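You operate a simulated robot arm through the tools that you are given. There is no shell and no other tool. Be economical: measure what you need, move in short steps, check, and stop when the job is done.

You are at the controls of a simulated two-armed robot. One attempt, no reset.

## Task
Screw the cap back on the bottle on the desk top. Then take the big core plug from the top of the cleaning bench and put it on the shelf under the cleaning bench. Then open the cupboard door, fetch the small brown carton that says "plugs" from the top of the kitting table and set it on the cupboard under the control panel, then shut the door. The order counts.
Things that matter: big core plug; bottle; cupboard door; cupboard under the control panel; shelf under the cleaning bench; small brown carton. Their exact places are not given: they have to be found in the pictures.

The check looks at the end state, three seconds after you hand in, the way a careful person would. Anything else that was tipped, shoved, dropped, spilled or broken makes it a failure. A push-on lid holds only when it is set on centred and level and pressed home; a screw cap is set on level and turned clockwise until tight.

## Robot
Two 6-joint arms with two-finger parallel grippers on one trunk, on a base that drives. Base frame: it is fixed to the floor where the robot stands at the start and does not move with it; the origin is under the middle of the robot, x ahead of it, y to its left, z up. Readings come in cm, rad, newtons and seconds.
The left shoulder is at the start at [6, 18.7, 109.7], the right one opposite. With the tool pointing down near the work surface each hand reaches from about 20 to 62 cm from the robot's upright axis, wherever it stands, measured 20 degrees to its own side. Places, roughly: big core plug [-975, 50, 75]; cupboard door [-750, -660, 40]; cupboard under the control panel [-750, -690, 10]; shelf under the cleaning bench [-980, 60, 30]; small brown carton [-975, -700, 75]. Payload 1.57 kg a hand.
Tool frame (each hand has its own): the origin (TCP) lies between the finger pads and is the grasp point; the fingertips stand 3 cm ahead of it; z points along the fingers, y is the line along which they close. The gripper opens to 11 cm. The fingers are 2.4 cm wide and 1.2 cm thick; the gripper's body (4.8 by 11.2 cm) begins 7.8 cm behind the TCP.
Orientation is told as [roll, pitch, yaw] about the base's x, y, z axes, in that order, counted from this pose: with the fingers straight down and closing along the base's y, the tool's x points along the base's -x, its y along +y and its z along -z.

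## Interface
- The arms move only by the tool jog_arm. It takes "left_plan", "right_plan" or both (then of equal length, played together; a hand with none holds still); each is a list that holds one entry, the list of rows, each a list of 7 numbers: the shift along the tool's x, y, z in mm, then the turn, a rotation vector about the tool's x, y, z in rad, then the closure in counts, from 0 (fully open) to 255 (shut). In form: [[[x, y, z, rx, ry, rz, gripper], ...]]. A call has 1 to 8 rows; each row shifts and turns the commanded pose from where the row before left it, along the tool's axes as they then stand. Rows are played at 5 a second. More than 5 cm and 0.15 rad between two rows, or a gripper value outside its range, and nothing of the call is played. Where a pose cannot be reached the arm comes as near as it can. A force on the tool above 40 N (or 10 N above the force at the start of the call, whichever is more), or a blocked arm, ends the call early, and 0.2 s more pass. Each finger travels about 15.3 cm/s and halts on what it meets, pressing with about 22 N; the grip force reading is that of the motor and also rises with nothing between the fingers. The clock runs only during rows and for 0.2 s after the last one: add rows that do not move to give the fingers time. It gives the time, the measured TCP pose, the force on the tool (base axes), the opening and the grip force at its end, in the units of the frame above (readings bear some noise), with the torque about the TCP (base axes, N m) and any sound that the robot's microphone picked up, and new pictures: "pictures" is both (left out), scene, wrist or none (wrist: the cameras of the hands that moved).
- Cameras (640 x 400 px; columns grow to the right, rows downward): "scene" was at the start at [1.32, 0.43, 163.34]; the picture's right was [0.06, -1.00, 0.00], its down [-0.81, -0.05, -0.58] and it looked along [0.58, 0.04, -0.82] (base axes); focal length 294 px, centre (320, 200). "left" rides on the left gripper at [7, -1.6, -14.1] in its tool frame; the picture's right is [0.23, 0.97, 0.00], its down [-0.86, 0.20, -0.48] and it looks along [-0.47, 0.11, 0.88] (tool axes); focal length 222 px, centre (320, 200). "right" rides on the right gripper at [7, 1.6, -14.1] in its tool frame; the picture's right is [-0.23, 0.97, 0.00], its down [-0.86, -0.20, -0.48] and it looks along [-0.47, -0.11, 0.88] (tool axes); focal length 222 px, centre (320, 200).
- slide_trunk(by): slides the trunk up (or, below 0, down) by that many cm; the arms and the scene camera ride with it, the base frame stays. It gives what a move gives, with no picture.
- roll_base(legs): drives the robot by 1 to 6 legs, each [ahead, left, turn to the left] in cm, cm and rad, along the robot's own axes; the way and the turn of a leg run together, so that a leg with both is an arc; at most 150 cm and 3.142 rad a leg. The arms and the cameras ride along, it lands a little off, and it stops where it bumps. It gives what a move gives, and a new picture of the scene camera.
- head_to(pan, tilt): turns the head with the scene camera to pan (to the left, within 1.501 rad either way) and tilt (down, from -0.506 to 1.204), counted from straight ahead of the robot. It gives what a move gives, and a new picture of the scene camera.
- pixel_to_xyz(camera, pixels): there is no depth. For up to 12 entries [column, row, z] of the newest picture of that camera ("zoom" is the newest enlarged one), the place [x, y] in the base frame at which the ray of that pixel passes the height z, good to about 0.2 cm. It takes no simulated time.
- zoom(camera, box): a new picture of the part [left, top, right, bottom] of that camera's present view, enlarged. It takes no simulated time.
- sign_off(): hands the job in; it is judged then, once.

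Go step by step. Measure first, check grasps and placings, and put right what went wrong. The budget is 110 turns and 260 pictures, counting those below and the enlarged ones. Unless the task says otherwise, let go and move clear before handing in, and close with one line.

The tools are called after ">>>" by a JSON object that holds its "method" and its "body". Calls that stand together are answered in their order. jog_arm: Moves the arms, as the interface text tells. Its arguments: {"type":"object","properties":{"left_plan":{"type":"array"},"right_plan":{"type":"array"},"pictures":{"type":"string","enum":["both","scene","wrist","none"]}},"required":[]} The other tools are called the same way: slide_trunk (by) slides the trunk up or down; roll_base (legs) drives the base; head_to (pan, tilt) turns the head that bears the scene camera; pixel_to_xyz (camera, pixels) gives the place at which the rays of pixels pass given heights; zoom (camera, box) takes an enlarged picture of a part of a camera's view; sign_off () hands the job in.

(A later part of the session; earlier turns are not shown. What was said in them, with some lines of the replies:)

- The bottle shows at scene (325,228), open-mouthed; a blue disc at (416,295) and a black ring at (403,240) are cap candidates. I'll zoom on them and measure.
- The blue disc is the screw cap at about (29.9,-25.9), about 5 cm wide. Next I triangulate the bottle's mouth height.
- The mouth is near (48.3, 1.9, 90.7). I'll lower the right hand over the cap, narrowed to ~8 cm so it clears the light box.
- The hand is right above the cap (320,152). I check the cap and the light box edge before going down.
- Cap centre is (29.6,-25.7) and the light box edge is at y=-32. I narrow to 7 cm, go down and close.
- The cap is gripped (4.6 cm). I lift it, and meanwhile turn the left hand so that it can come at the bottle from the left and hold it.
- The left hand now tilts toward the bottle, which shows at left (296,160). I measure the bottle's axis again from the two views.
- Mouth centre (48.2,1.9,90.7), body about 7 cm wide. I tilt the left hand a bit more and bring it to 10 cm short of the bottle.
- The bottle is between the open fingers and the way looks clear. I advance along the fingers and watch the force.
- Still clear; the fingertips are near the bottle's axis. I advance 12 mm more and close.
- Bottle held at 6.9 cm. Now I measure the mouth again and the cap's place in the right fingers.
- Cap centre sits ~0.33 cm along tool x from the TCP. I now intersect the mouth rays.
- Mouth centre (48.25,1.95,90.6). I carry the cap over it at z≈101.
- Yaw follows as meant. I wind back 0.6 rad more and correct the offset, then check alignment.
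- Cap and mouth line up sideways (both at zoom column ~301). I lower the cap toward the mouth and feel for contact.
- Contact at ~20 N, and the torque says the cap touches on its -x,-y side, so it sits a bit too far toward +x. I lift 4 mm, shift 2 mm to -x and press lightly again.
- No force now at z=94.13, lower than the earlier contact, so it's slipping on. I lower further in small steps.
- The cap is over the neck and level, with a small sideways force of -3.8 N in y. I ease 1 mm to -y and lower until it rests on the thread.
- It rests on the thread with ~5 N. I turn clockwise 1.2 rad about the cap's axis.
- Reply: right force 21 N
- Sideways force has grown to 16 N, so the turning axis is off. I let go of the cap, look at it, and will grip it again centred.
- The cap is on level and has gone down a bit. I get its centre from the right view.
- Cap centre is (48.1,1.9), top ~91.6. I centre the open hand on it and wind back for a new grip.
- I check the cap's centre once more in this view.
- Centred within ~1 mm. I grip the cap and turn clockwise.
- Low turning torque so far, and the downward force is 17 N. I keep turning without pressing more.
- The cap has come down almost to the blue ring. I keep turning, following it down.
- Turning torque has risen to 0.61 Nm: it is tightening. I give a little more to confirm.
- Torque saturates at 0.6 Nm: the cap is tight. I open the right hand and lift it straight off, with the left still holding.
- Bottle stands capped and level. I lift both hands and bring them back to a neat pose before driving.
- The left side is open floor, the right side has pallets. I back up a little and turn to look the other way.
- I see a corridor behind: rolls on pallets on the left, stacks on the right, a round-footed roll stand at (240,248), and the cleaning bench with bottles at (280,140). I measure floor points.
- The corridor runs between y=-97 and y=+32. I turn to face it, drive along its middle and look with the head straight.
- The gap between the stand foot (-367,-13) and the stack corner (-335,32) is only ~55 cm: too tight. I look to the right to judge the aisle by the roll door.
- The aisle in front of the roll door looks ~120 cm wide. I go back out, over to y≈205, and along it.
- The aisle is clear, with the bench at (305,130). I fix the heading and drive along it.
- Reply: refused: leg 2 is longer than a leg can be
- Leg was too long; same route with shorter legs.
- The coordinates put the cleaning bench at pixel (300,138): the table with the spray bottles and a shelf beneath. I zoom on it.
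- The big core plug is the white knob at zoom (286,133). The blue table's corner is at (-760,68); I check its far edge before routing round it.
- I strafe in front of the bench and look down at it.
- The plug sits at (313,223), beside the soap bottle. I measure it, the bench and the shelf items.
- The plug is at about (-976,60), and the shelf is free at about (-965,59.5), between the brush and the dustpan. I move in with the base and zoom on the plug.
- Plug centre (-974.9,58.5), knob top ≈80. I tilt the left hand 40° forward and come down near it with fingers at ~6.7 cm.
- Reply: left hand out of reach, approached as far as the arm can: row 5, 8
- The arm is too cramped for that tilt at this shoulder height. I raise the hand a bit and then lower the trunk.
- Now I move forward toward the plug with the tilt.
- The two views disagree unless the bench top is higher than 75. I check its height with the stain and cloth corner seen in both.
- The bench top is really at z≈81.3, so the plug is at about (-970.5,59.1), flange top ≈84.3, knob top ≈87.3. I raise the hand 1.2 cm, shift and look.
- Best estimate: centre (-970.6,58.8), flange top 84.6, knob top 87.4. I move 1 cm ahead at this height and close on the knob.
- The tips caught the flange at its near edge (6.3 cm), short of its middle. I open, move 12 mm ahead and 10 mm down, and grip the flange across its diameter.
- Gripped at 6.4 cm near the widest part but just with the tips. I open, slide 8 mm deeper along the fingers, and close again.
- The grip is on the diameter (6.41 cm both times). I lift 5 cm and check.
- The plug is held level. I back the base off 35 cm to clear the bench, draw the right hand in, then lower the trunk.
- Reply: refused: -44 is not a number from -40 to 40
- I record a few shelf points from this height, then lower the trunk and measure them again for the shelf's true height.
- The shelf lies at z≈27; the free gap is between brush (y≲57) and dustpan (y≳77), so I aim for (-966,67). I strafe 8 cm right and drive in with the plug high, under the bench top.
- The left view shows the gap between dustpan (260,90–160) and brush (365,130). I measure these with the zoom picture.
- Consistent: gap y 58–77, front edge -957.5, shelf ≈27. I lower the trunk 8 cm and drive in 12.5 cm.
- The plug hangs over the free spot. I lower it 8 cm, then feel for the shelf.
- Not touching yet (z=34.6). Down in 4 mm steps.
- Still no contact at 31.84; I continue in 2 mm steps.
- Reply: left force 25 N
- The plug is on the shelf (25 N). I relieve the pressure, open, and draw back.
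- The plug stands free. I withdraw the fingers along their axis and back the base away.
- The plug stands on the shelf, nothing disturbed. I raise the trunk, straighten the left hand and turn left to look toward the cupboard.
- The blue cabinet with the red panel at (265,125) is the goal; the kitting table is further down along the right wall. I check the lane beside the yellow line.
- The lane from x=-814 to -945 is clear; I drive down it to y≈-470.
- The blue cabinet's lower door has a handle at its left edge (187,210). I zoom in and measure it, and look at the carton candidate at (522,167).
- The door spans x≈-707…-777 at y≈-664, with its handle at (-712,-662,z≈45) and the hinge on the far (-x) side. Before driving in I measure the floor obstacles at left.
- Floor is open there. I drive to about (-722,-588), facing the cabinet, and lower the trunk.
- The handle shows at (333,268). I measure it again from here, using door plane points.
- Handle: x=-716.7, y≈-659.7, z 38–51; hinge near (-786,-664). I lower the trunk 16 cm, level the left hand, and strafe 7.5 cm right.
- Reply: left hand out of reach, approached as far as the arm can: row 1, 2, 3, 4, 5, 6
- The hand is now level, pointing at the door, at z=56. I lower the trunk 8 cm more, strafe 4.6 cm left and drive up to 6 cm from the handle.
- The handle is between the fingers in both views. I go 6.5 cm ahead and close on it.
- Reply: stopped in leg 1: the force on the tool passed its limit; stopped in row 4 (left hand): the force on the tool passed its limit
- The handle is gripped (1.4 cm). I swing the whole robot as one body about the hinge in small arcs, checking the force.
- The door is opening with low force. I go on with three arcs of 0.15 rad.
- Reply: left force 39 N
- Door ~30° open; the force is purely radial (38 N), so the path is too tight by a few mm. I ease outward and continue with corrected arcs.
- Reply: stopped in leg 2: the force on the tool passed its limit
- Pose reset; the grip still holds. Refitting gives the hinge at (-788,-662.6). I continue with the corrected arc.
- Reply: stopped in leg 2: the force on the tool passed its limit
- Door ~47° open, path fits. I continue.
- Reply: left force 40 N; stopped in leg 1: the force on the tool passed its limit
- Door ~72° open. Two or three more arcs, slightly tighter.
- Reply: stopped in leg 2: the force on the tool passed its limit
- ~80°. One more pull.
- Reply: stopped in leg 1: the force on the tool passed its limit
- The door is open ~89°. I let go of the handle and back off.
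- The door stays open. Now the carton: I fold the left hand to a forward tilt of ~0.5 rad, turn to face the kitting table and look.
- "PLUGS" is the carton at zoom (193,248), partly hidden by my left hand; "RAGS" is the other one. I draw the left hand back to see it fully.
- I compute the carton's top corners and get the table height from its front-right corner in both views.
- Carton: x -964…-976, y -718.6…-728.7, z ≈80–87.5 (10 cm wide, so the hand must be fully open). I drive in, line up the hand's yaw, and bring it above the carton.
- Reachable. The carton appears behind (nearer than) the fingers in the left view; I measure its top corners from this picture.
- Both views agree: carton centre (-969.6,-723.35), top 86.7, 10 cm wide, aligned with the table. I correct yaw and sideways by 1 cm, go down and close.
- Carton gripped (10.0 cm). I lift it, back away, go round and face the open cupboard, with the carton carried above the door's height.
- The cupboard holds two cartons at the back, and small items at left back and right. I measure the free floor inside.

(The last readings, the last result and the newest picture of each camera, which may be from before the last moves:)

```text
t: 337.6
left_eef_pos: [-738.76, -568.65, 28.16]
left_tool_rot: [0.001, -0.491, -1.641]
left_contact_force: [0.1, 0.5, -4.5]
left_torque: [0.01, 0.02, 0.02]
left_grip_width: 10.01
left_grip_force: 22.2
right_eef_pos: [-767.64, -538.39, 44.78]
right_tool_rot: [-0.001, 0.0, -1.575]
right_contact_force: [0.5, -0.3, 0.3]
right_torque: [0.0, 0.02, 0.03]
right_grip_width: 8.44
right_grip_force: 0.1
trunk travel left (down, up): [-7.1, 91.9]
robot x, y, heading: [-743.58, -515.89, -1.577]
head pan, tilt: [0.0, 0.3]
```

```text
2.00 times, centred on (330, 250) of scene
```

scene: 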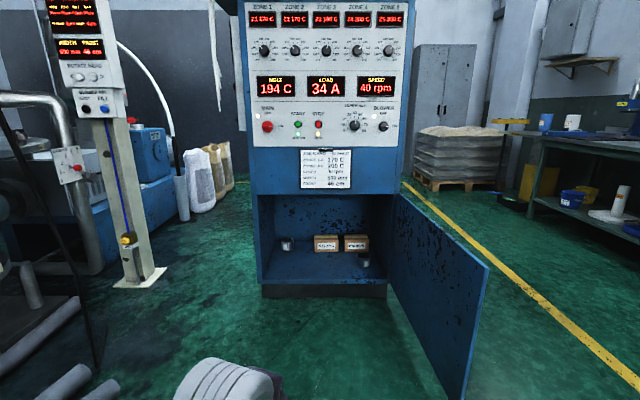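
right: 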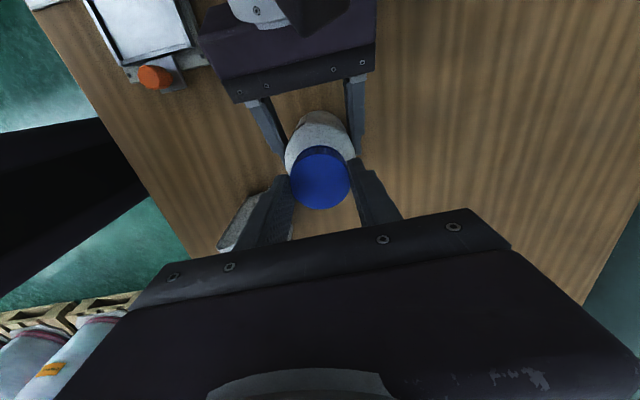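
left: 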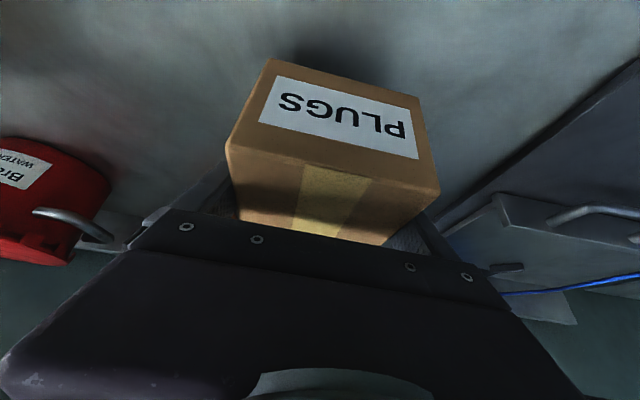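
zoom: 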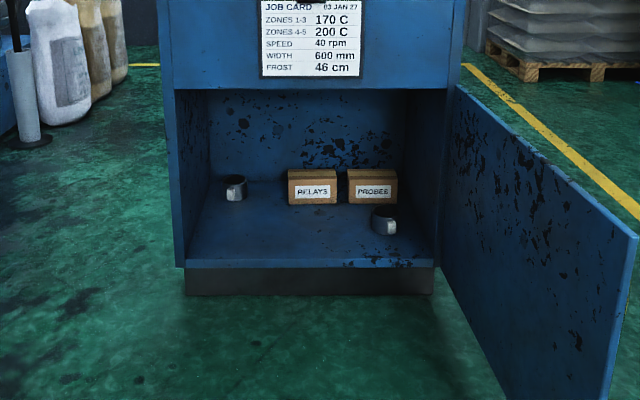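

Free floor inside: x -718…-762 in front of the cartons. I lower the trunk fully and drive in so that the carton ends ~5 cm inside the sill at x≈-739.

>>> {"method": "slide_trunk", "body": {"by": -7}}

>>> {"method": "roll_base", "body": {"legs": [[80, 0, 0], [25, 0, 0]]}}

>>> {"method": "zoom", "body": {"camera": "left", "box": [0, 0, 640, 400]}}

>>> {"method": "head_to", "body": {"pan": 0.0, "tilt": 0.9}}

```text
t: 338.7
left_eef_pos: [-738.61, -568.63, 21.26]
left_tool_rot: [-0.002, -0.489, -1.641]
left_contact_force: [0.4, 0.5, -4.8]
left_torque: [0.01, -0.01, -0.02]
left_grip_width: 9.99
left_grip_force: 22.2
right_eef_pos: [-767.59, -538.3, 37.74]
right_tool_rot: [-0.002, 0.002, -1.574]
right_contact_force: [0.1, -0.1, -1.3]
right_torque: [0.04, -0.01, 0.0]
right_grip_width: 8.4
right_grip_force: 0.0
trunk travel left (down, up): [-0.1, 98.9]
robot x, y, heading: [-743.84, -516.01, -1.577]
head pan, tilt: [0.0, 0.3]
```

```text
t: 344.4
left_eef_pos: [-740.76, -672.73, 21.31]
left_tool_rot: [0.001, -0.491, -1.651]
left_contact_force: [-0.1, -0.3, -3.7]
left_torque: [0.01, 0.03, 0.0]
left_grip_width: 9.97
left_grip_force: 21.9
right_eef_pos: [-769.42, -642.07, 37.9]
right_tool_rot: [-0.003, 0.001, -1.583]
right_contact_force: [-0.4, 0.0, 0.2]
right_torque: [-0.01, -0.01, -0.02]
right_grip_width: 8.42
right_grip_force: 0.3
trunk travel left (down, up): [-0.1, 98.9]
robot x, y, heading: [-745.25, -620.09, -1.582]
head pan, tilt: [0.0, 0.3]
```

scene: 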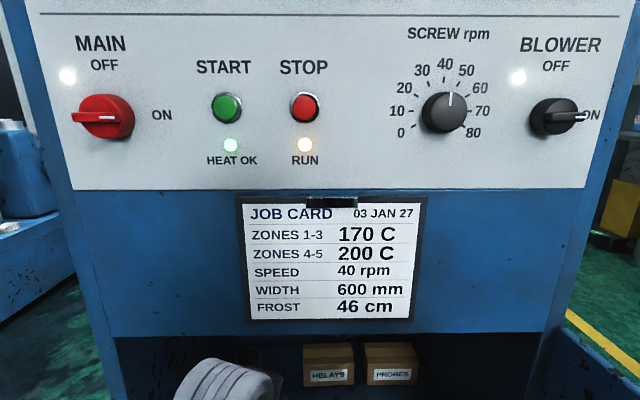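

```text
1.00 times, centred on (320, 200) of left
```

zoom: 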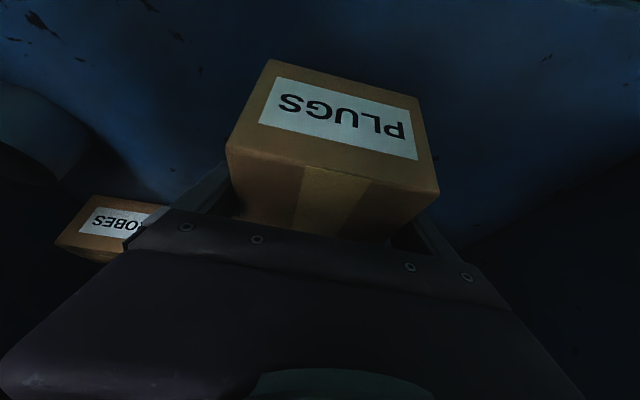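

```text
t: 345.4
left_eef_pos: [-740.74, -672.67, 21.15]
left_tool_rot: [0.0, -0.487, -1.652]
left_contact_force: [-0.5, 0.4, -4.4]
left_torque: [0.01, 0.03, -0.03]
left_grip_width: 10.0
left_grip_force: 21.5
right_eef_pos: [-769.46, -642.14, 37.72]
right_tool_rot: [-0.001, 0.0, -1.584]
right_contact_force: [-0.4, -0.3, -0.4]
right_torque: [-0.02, -0.02, -0.03]
right_grip_width: 8.42
right_grip_force: 0.1
trunk travel left (down, up): [-0.1, 98.9]
robot x, y, heading: [-745.54, -620.04, -1.592]
head pan, tilt: [0.0, 0.901]
```

scene: 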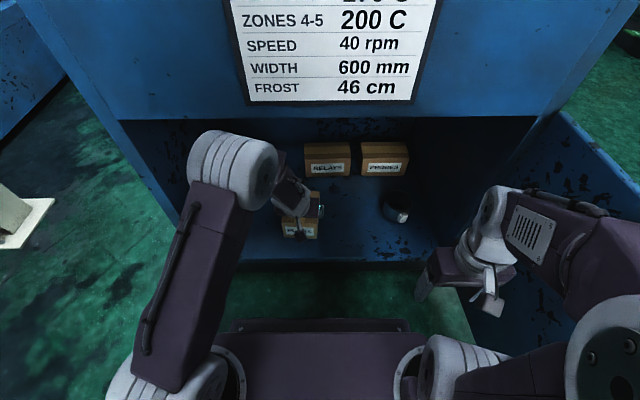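

The carton is inside, clear of everything. I lower it gently and feel for the cupboard floor.

>>> {"method": "jog_arm", "body": {"left_plan": [[[14, 0, 26.5, 0, 0, 0, 255], [4.7, 0, 8.8, 0, 0, 0, 255], [1.4, 0, 2.65, 0, 0, 0, 255], [1.4, 0, 2.65, 0, 0, 0, 255], [1.4, 0, 2.65, 0, 0, 0, 255], [1.4, 0, 2.65, 0, 0, 0, 255], [0, 0, 0, 0, 0, 0, 255]]], "pictures": "wrist"}}

>>> {"method": "zoom", "body": {"camera": "scene", "box": [180, 100, 440, 300]}}

```text
t: 347.0
left_eef_pos: [-740.86, -672.66, 16.22]
left_tool_rot: [0.001, -0.495, -1.651]
left_contact_force: [-3.0, 0.6, 26.9]
left_torque: [0.23, 0.03, 0.11]
left_grip_width: 9.97
left_grip_force: 22.3
right_eef_pos: [-769.48, -642.07, 37.82]
right_tool_rot: [-0.001, -0.004, -1.581]
right_contact_force: [0.0, -0.6, -0.1]
right_torque: [0.0, -0.03, 0.01]
right_grip_width: 8.41
right_grip_force: 0.1
trunk travel left (down, up): [-0.1, 98.9]
robot x, y, heading: [-745.67, -620.46, -1.587]
head pan, tilt: [0.0, 0.901]
```

left: 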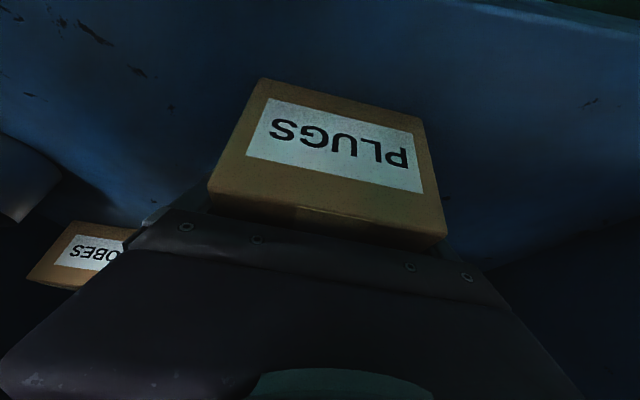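

```text
2.00 times, centred on (310, 200) of scene
```

zoom: 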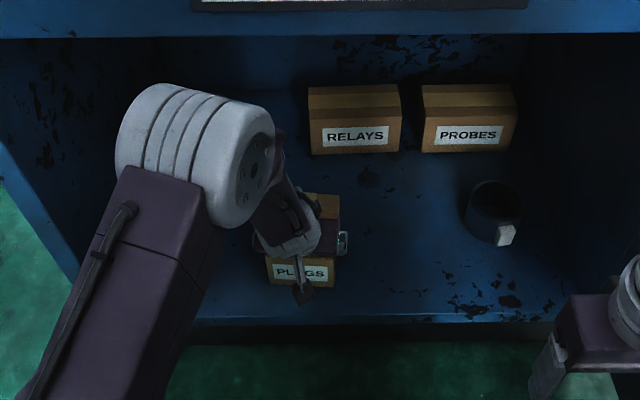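

The carton stands on the floor (27 N). I relieve, open fully, withdraw along the fingers and back the base away.

>>> {"method": "jog_arm", "body": {"left_plan": [[[-1, 0, -2.2, 0, 0, 0, 255], [0, 0, 0, 0, 0, 0, 255], [0, 0, 0, 0, 0, 0, 10], [0, 0, 0, 0, 0, 0, 0], [0, 0, 0, 0, 0, 0, 0], [0, 0, -20, 0, 0, 0, 0], [0, 0, -35, 0, 0, 0, 0], [0, 0, -35, 0, 0, 0, 0]]], "pictures": "wrist"}}

>>> {"method": "roll_base", "body": {"legs": [[-30, 0, 0], [-60, 0, 0]]}}

>>> {"method": "head_to", "body": {"pan": 0.0, "tilt": 0.5}}

>>> {"method": "zoom", "body": {"camera": "scene", "box": [160, 100, 560, 390]}}

```text
t: 348.8
left_eef_pos: [-740.43, -668.37, 24.06]
left_tool_rot: [0.0, -0.491, -1.651]
left_contact_force: [0.2, 0.2, -0.9]
left_torque: [-0.01, 0.01, 0.04]
left_grip_width: 10.98
left_grip_force: 0.1
right_eef_pos: [-769.27, -642.24, 37.75]
right_tool_rot: [-0.001, -0.002, -1.583]
right_contact_force: [0.5, 0.8, -0.1]
right_torque: [0.0, -0.02, -0.01]
right_grip_width: 8.42
right_grip_force: 0.1
trunk travel left (down, up): [-0.1, 98.9]
robot x, y, heading: [-745.18, -620.51, -1.589]
head pan, tilt: [0.0, 0.901]
```

left: 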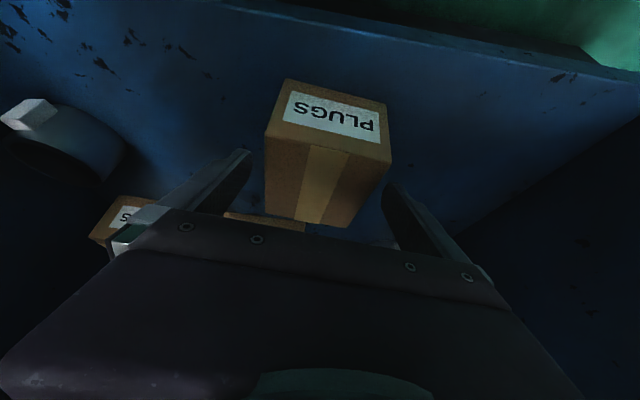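

```text
t: 353.9
left_eef_pos: [-738.75, -577.41, 24.02]
left_tool_rot: [-0.002, -0.491, -1.653]
left_contact_force: [0.2, 0.2, 0.1]
left_torque: [-0.03, -0.01, -0.01]
left_grip_width: 10.98
left_grip_force: 0.0
right_eef_pos: [-767.55, -551.16, 37.82]
right_tool_rot: [-0.003, -0.002, -1.585]
right_contact_force: [-0.6, 0.5, 0.5]
right_torque: [0.01, 0.0, -0.03]
right_grip_width: 8.43
right_grip_force: 0.1
trunk travel left (down, up): [-0.1, 98.9]
robot x, y, heading: [-743.36, -528.99, -1.585]
head pan, tilt: [0.0, 0.901]
```

scene: 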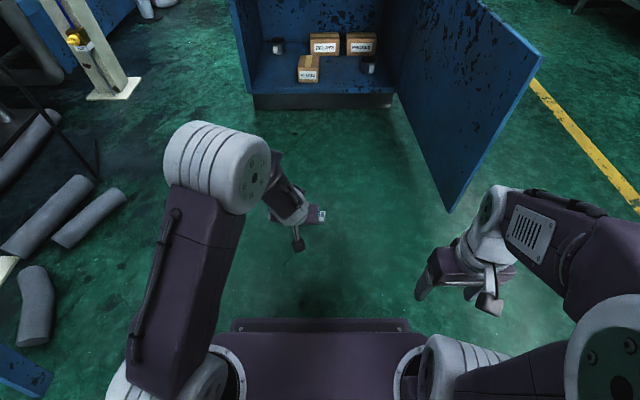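

```text
t: 354.7
left_eef_pos: [-738.88, -577.32, 24.16]
left_tool_rot: [0.001, -0.49, -1.653]
left_contact_force: [-0.5, -0.1, -0.4]
left_torque: [-0.01, -0.01, 0.01]
left_grip_width: 11.0
left_grip_force: 0.0
right_eef_pos: [-767.56, -551.08, 37.79]
right_tool_rot: [-0.003, -0.001, -1.585]
right_contact_force: [-0.1, -0.6, -0.3]
right_torque: [0.02, 0.01, 0.0]
right_grip_width: 8.41
right_grip_force: 0.1
trunk travel left (down, up): [-0.1, 98.9]
robot x, y, heading: [-743.4, -529.13, -1.59]
head pan, tilt: [0.0, 0.499]
```

scene: 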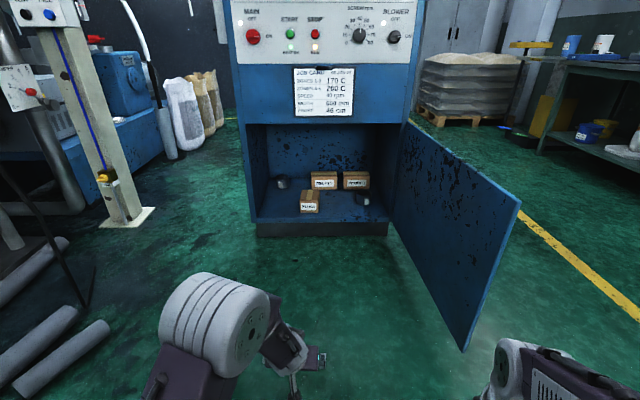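

```text
1.38 times, centred on (360, 245) of scene
```

zoom: 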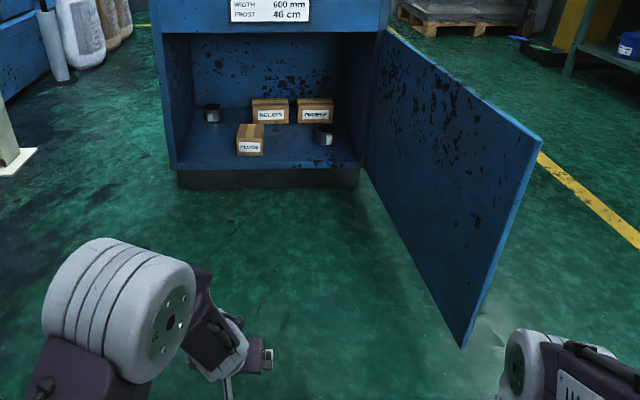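

The carton stands in the cupboard. To shut the door I'll come round its outer side and push with the left hand; I measure the door tip, then back and strafe to the outer side.

>>> {"method": "pixel_to_xyz", "body": {"camera": "zoom", "pixels": [[462, 347, 10], [542, 140, 62], [385, 28, 62], [370, 165, 10]]}}

>>> {"method": "jog_arm", "body": {"left_plan": [[[0, 0, 0, 0, 0, 0, 255], [0, 0, 0, 0, 0, 0, 255], [0, 0, 0, 0, 0, 0, 255], [0, 0, 0, 0, 0, 0, 255]]], "pictures": "none"}}

>>> {"method": "roll_base", "body": {"legs": [[-12, 0, 0], [0, -95, 0.015]]}}

>>> {"method": "head_to", "body": {"pan": 0.3, "tilt": 0.7}}

```text
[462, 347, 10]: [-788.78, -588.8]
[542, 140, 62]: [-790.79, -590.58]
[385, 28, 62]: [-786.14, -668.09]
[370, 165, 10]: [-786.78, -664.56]
```

```text
t: 355.7
left_eef_pos: [-738.81, -577.43, 24.17]
left_tool_rot: [-0.001, -0.492, -1.652]
left_contact_force: [0.8, 0.6, 0.5]
left_torque: [0.04, -0.01, -0.02]
left_grip_width: 0.0
left_grip_force: 20.8
right_eef_pos: [-767.54, -551.0, 37.7]
right_tool_rot: [-0.001, -0.001, -1.587]
right_contact_force: [-1.0, 0.4, 0.9]
right_torque: [-0.03, 0.01, 0.0]
right_grip_width: 8.4
right_grip_force: 0.0
trunk travel left (down, up): [-0.1, 98.9]
robot x, y, heading: [-743.3, -529.72, -1.594]
head pan, tilt: [0.0, 0.499]
```

```text
t: 361.6
left_eef_pos: [-833.98, -564.87, 24.06]
left_tool_rot: [0.0, -0.491, -1.63]
left_contact_force: [-0.8, 0.6, 0.4]
left_torque: [0.05, -0.03, -0.01]
left_grip_width: 0.0
left_grip_force: 21.2
right_eef_pos: [-863.3, -539.05, 37.78]
right_tool_rot: [-0.001, 0.0, -1.564]
right_contact_force: [-0.2, 0.4, -1.0]
right_torque: [0.01, 0.03, 0.01]
right_grip_width: 8.43
right_grip_force: 0.0
trunk travel left (down, up): [-0.1, 98.9]
robot x, y, heading: [-839.45, -516.78, -1.568]
head pan, tilt: [0.0, 0.499]
```

scene: 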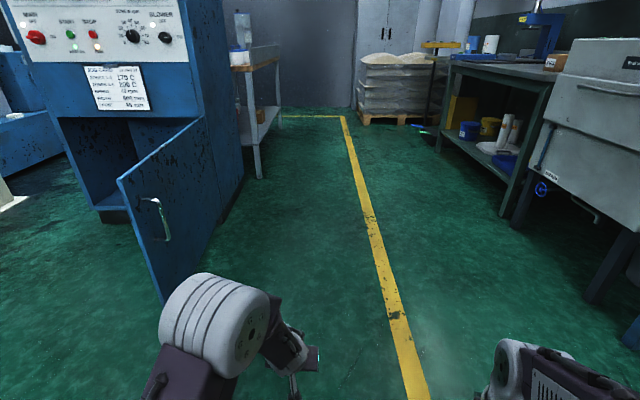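

```text
t: 362.4
left_eef_pos: [-834.0, -564.88, 24.07]
left_tool_rot: [0.001, -0.492, -1.632]
left_contact_force: [-0.2, 0.7, -0.6]
left_torque: [0.03, 0.02, 0.0]
left_grip_width: 0.0
left_grip_force: 21.6
right_eef_pos: [-863.45, -538.91, 37.77]
right_tool_rot: [-0.002, 0.0, -1.566]
right_contact_force: [-0.4, -0.4, -0.7]
right_torque: [-0.02, -0.01, 0.02]
right_grip_width: 8.44
right_grip_force: 0.0
trunk travel left (down, up): [-0.1, 98.9]
robot x, y, heading: [-839.77, -516.73, -1.571]
head pan, tilt: [0.3, 0.7]
```

scene: 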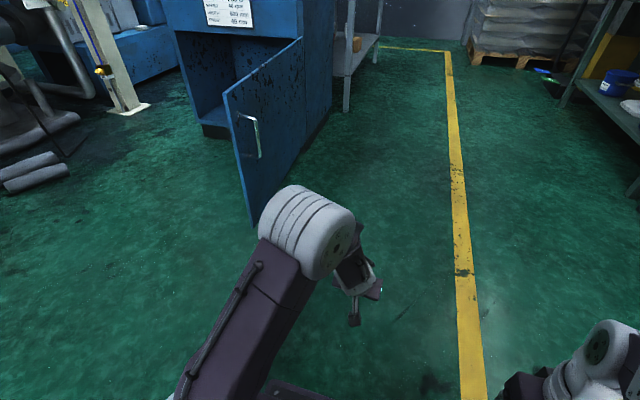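

The door stands at ~91° (tip -789.5,-589; hinge -787,-665). I bring the closed left hand to its outer face near the tip and sweep it toward shut along the arc.

>>> {"method": "roll_base", "body": {"legs": [[29.2, 0, 0], [0, 28, 0], [4, 35.4, 0], [7.4, 16.3, 0], [10.4, 14.3, 0], [12.9, 11.1, 0]]}}

```text
t: 371.1
left_eef_pos: [-728.78, -629.45, 24.12]
left_tool_rot: [0.0, -0.49, -1.636]
left_contact_force: [0.4, 0.0, -0.2]
left_torque: [0.01, -0.01, -0.01]
left_grip_width: 0.0
left_grip_force: 21.4
right_eef_pos: [-758.04, -603.53, 37.82]
right_tool_rot: [-0.001, -0.001, -1.569]
right_contact_force: [0.1, 0.7, -0.1]
right_torque: [0.01, 0.0, -0.02]
right_grip_width: 8.44
right_grip_force: 0.1
trunk travel left (down, up): [-0.1, 98.9]
robot x, y, heading: [-734.6, -581.01, -1.571]
head pan, tilt: [0.3, 0.7]
```

scene: 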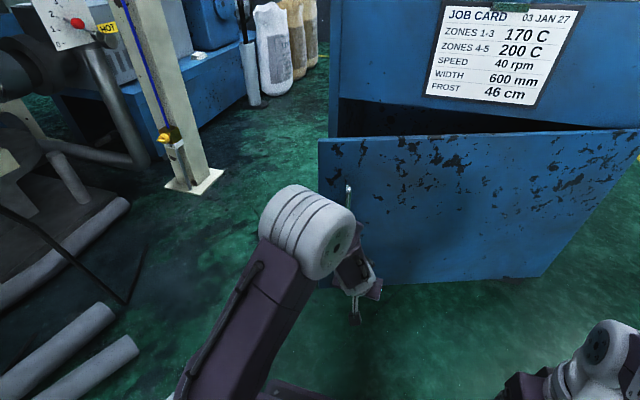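

The door is swung to under 30°. Now I push it shut by driving ahead.

>>> {"method": "roll_base", "body": {"legs": [[15.7, 5.0, 0], [13, 1, 0], [3, 0, 0], [2, 0, 0]]}}

>>> {"method": "zoom", "body": {"camera": "scene", "box": [240, 60, 640, 320]}}

```text
t: 373.8
left_eef_pos: [-722.76, -657.87, 23.7]
left_tool_rot: [-0.004, -0.471, -1.638]
left_contact_force: [-0.4, 0.2, -0.4]
left_torque: [-0.01, -0.02, -0.02]
left_grip_width: 0.0
left_grip_force: 21.2
right_eef_pos: [-751.96, -632.77, 37.82]
right_tool_rot: [-0.002, -0.001, -1.565]
right_contact_force: [0.2, -0.4, 0.6]
right_torque: [0.02, -0.03, -0.03]
right_grip_width: 8.4
right_grip_force: 0.1
trunk travel left (down, up): [-0.1, 98.9]
robot x, y, heading: [-728.25, -610.44, -1.568]
head pan, tilt: [0.3, 0.7]
stopped in leg 3: the force on the tool passed its limit (the readings are from after the stop); the commanded pose is now the measured one
```

scene: 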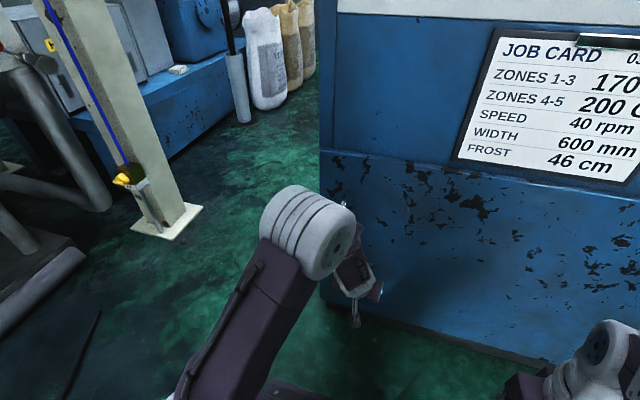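

```text
1.54 times, centred on (440, 190) of scene
```

zoom: 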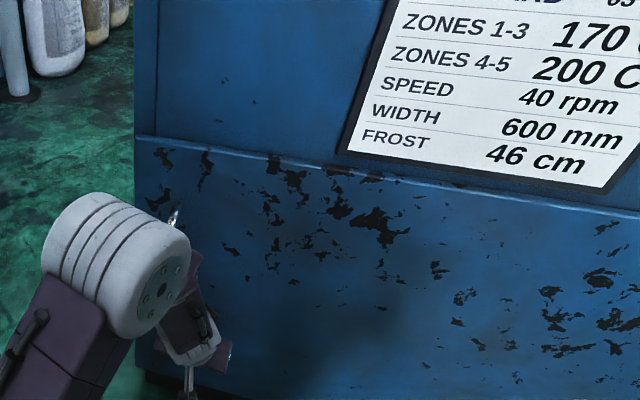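

The door meets its frame flush and the push met 40 N. I back away and check that it stays shut.

>>> {"method": "roll_base", "body": {"legs": [[-50, 0, 0]]}}

>>> {"method": "head_to", "body": {"pan": 0.0, "tilt": 0.55}}

>>> {"method": "zoom", "body": {"camera": "scene", "box": [220, 80, 460, 260]}}

```text
t: 376.7
left_eef_pos: [-722.62, -607.52, 23.71]
left_tool_rot: [-0.004, -0.47, -1.635]
left_contact_force: [0.8, 0.4, 1.0]
left_torque: [-0.01, 0.0, 0.01]
left_grip_width: 0.0
left_grip_force: 21.4
right_eef_pos: [-751.97, -582.34, 37.86]
right_tool_rot: [-0.003, -0.003, -1.567]
right_contact_force: [0.1, 1.1, -0.6]
right_torque: [0.03, 0.01, 0.0]
right_grip_width: 8.4
right_grip_force: 0.1
trunk travel left (down, up): [-0.1, 98.9]
robot x, y, heading: [-728.33, -559.96, -1.574]
head pan, tilt: [0.3, 0.7]
```

scene: 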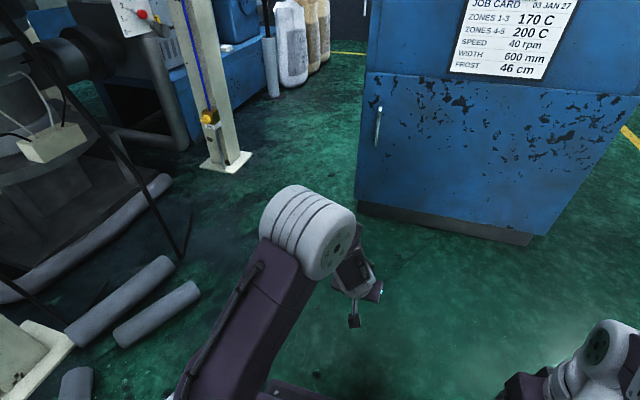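

```text
t: 377.5
left_eef_pos: [-722.63, -607.38, 23.74]
left_tool_rot: [-0.003, -0.471, -1.635]
left_contact_force: [-0.9, 0.0, -0.4]
left_torque: [0.01, 0.02, 0.02]
left_grip_width: 0.01
left_grip_force: 21.5
right_eef_pos: [-751.89, -582.2, 37.74]
right_tool_rot: [-0.002, -0.001, -1.565]
right_contact_force: [-0.3, -0.1, 0.3]
right_torque: [-0.02, -0.01, -0.02]
right_grip_width: 8.44
right_grip_force: 0.1
trunk travel left (down, up): [-0.1, 98.9]
robot x, y, heading: [-728.08, -560.24, -1.571]
head pan, tilt: [0.0, 0.55]
```

scene: 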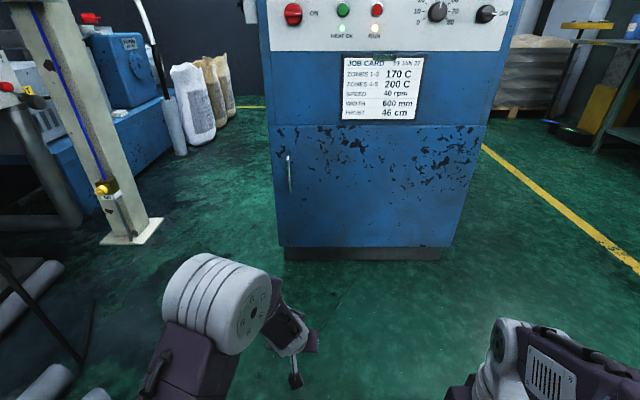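

```text
2.22 times, centred on (340, 170) of scene
```

zoom: 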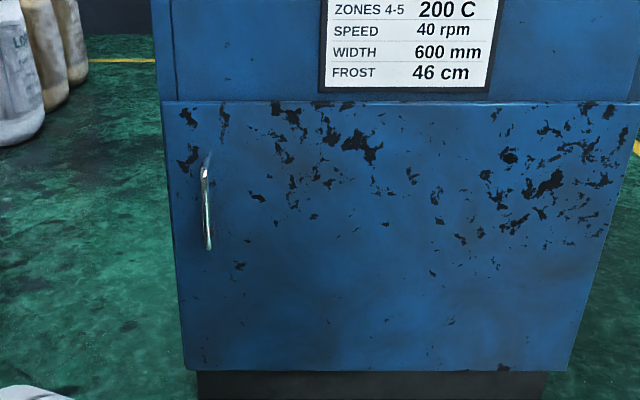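

The door is flush and shut, both hands are empty and clear; all three jobs are done in order, so I hand in.

>>> {"method": "sign_off", "body": {}}

```text
The job is handed in.
```

All three jobs are done in the order you gave, and I've handed in. The cap is screwed tight on the bottle, the core plug stands on the shelf under the cleaning bench, and the "PLUGS" carton is in the cupboard with its door shut.
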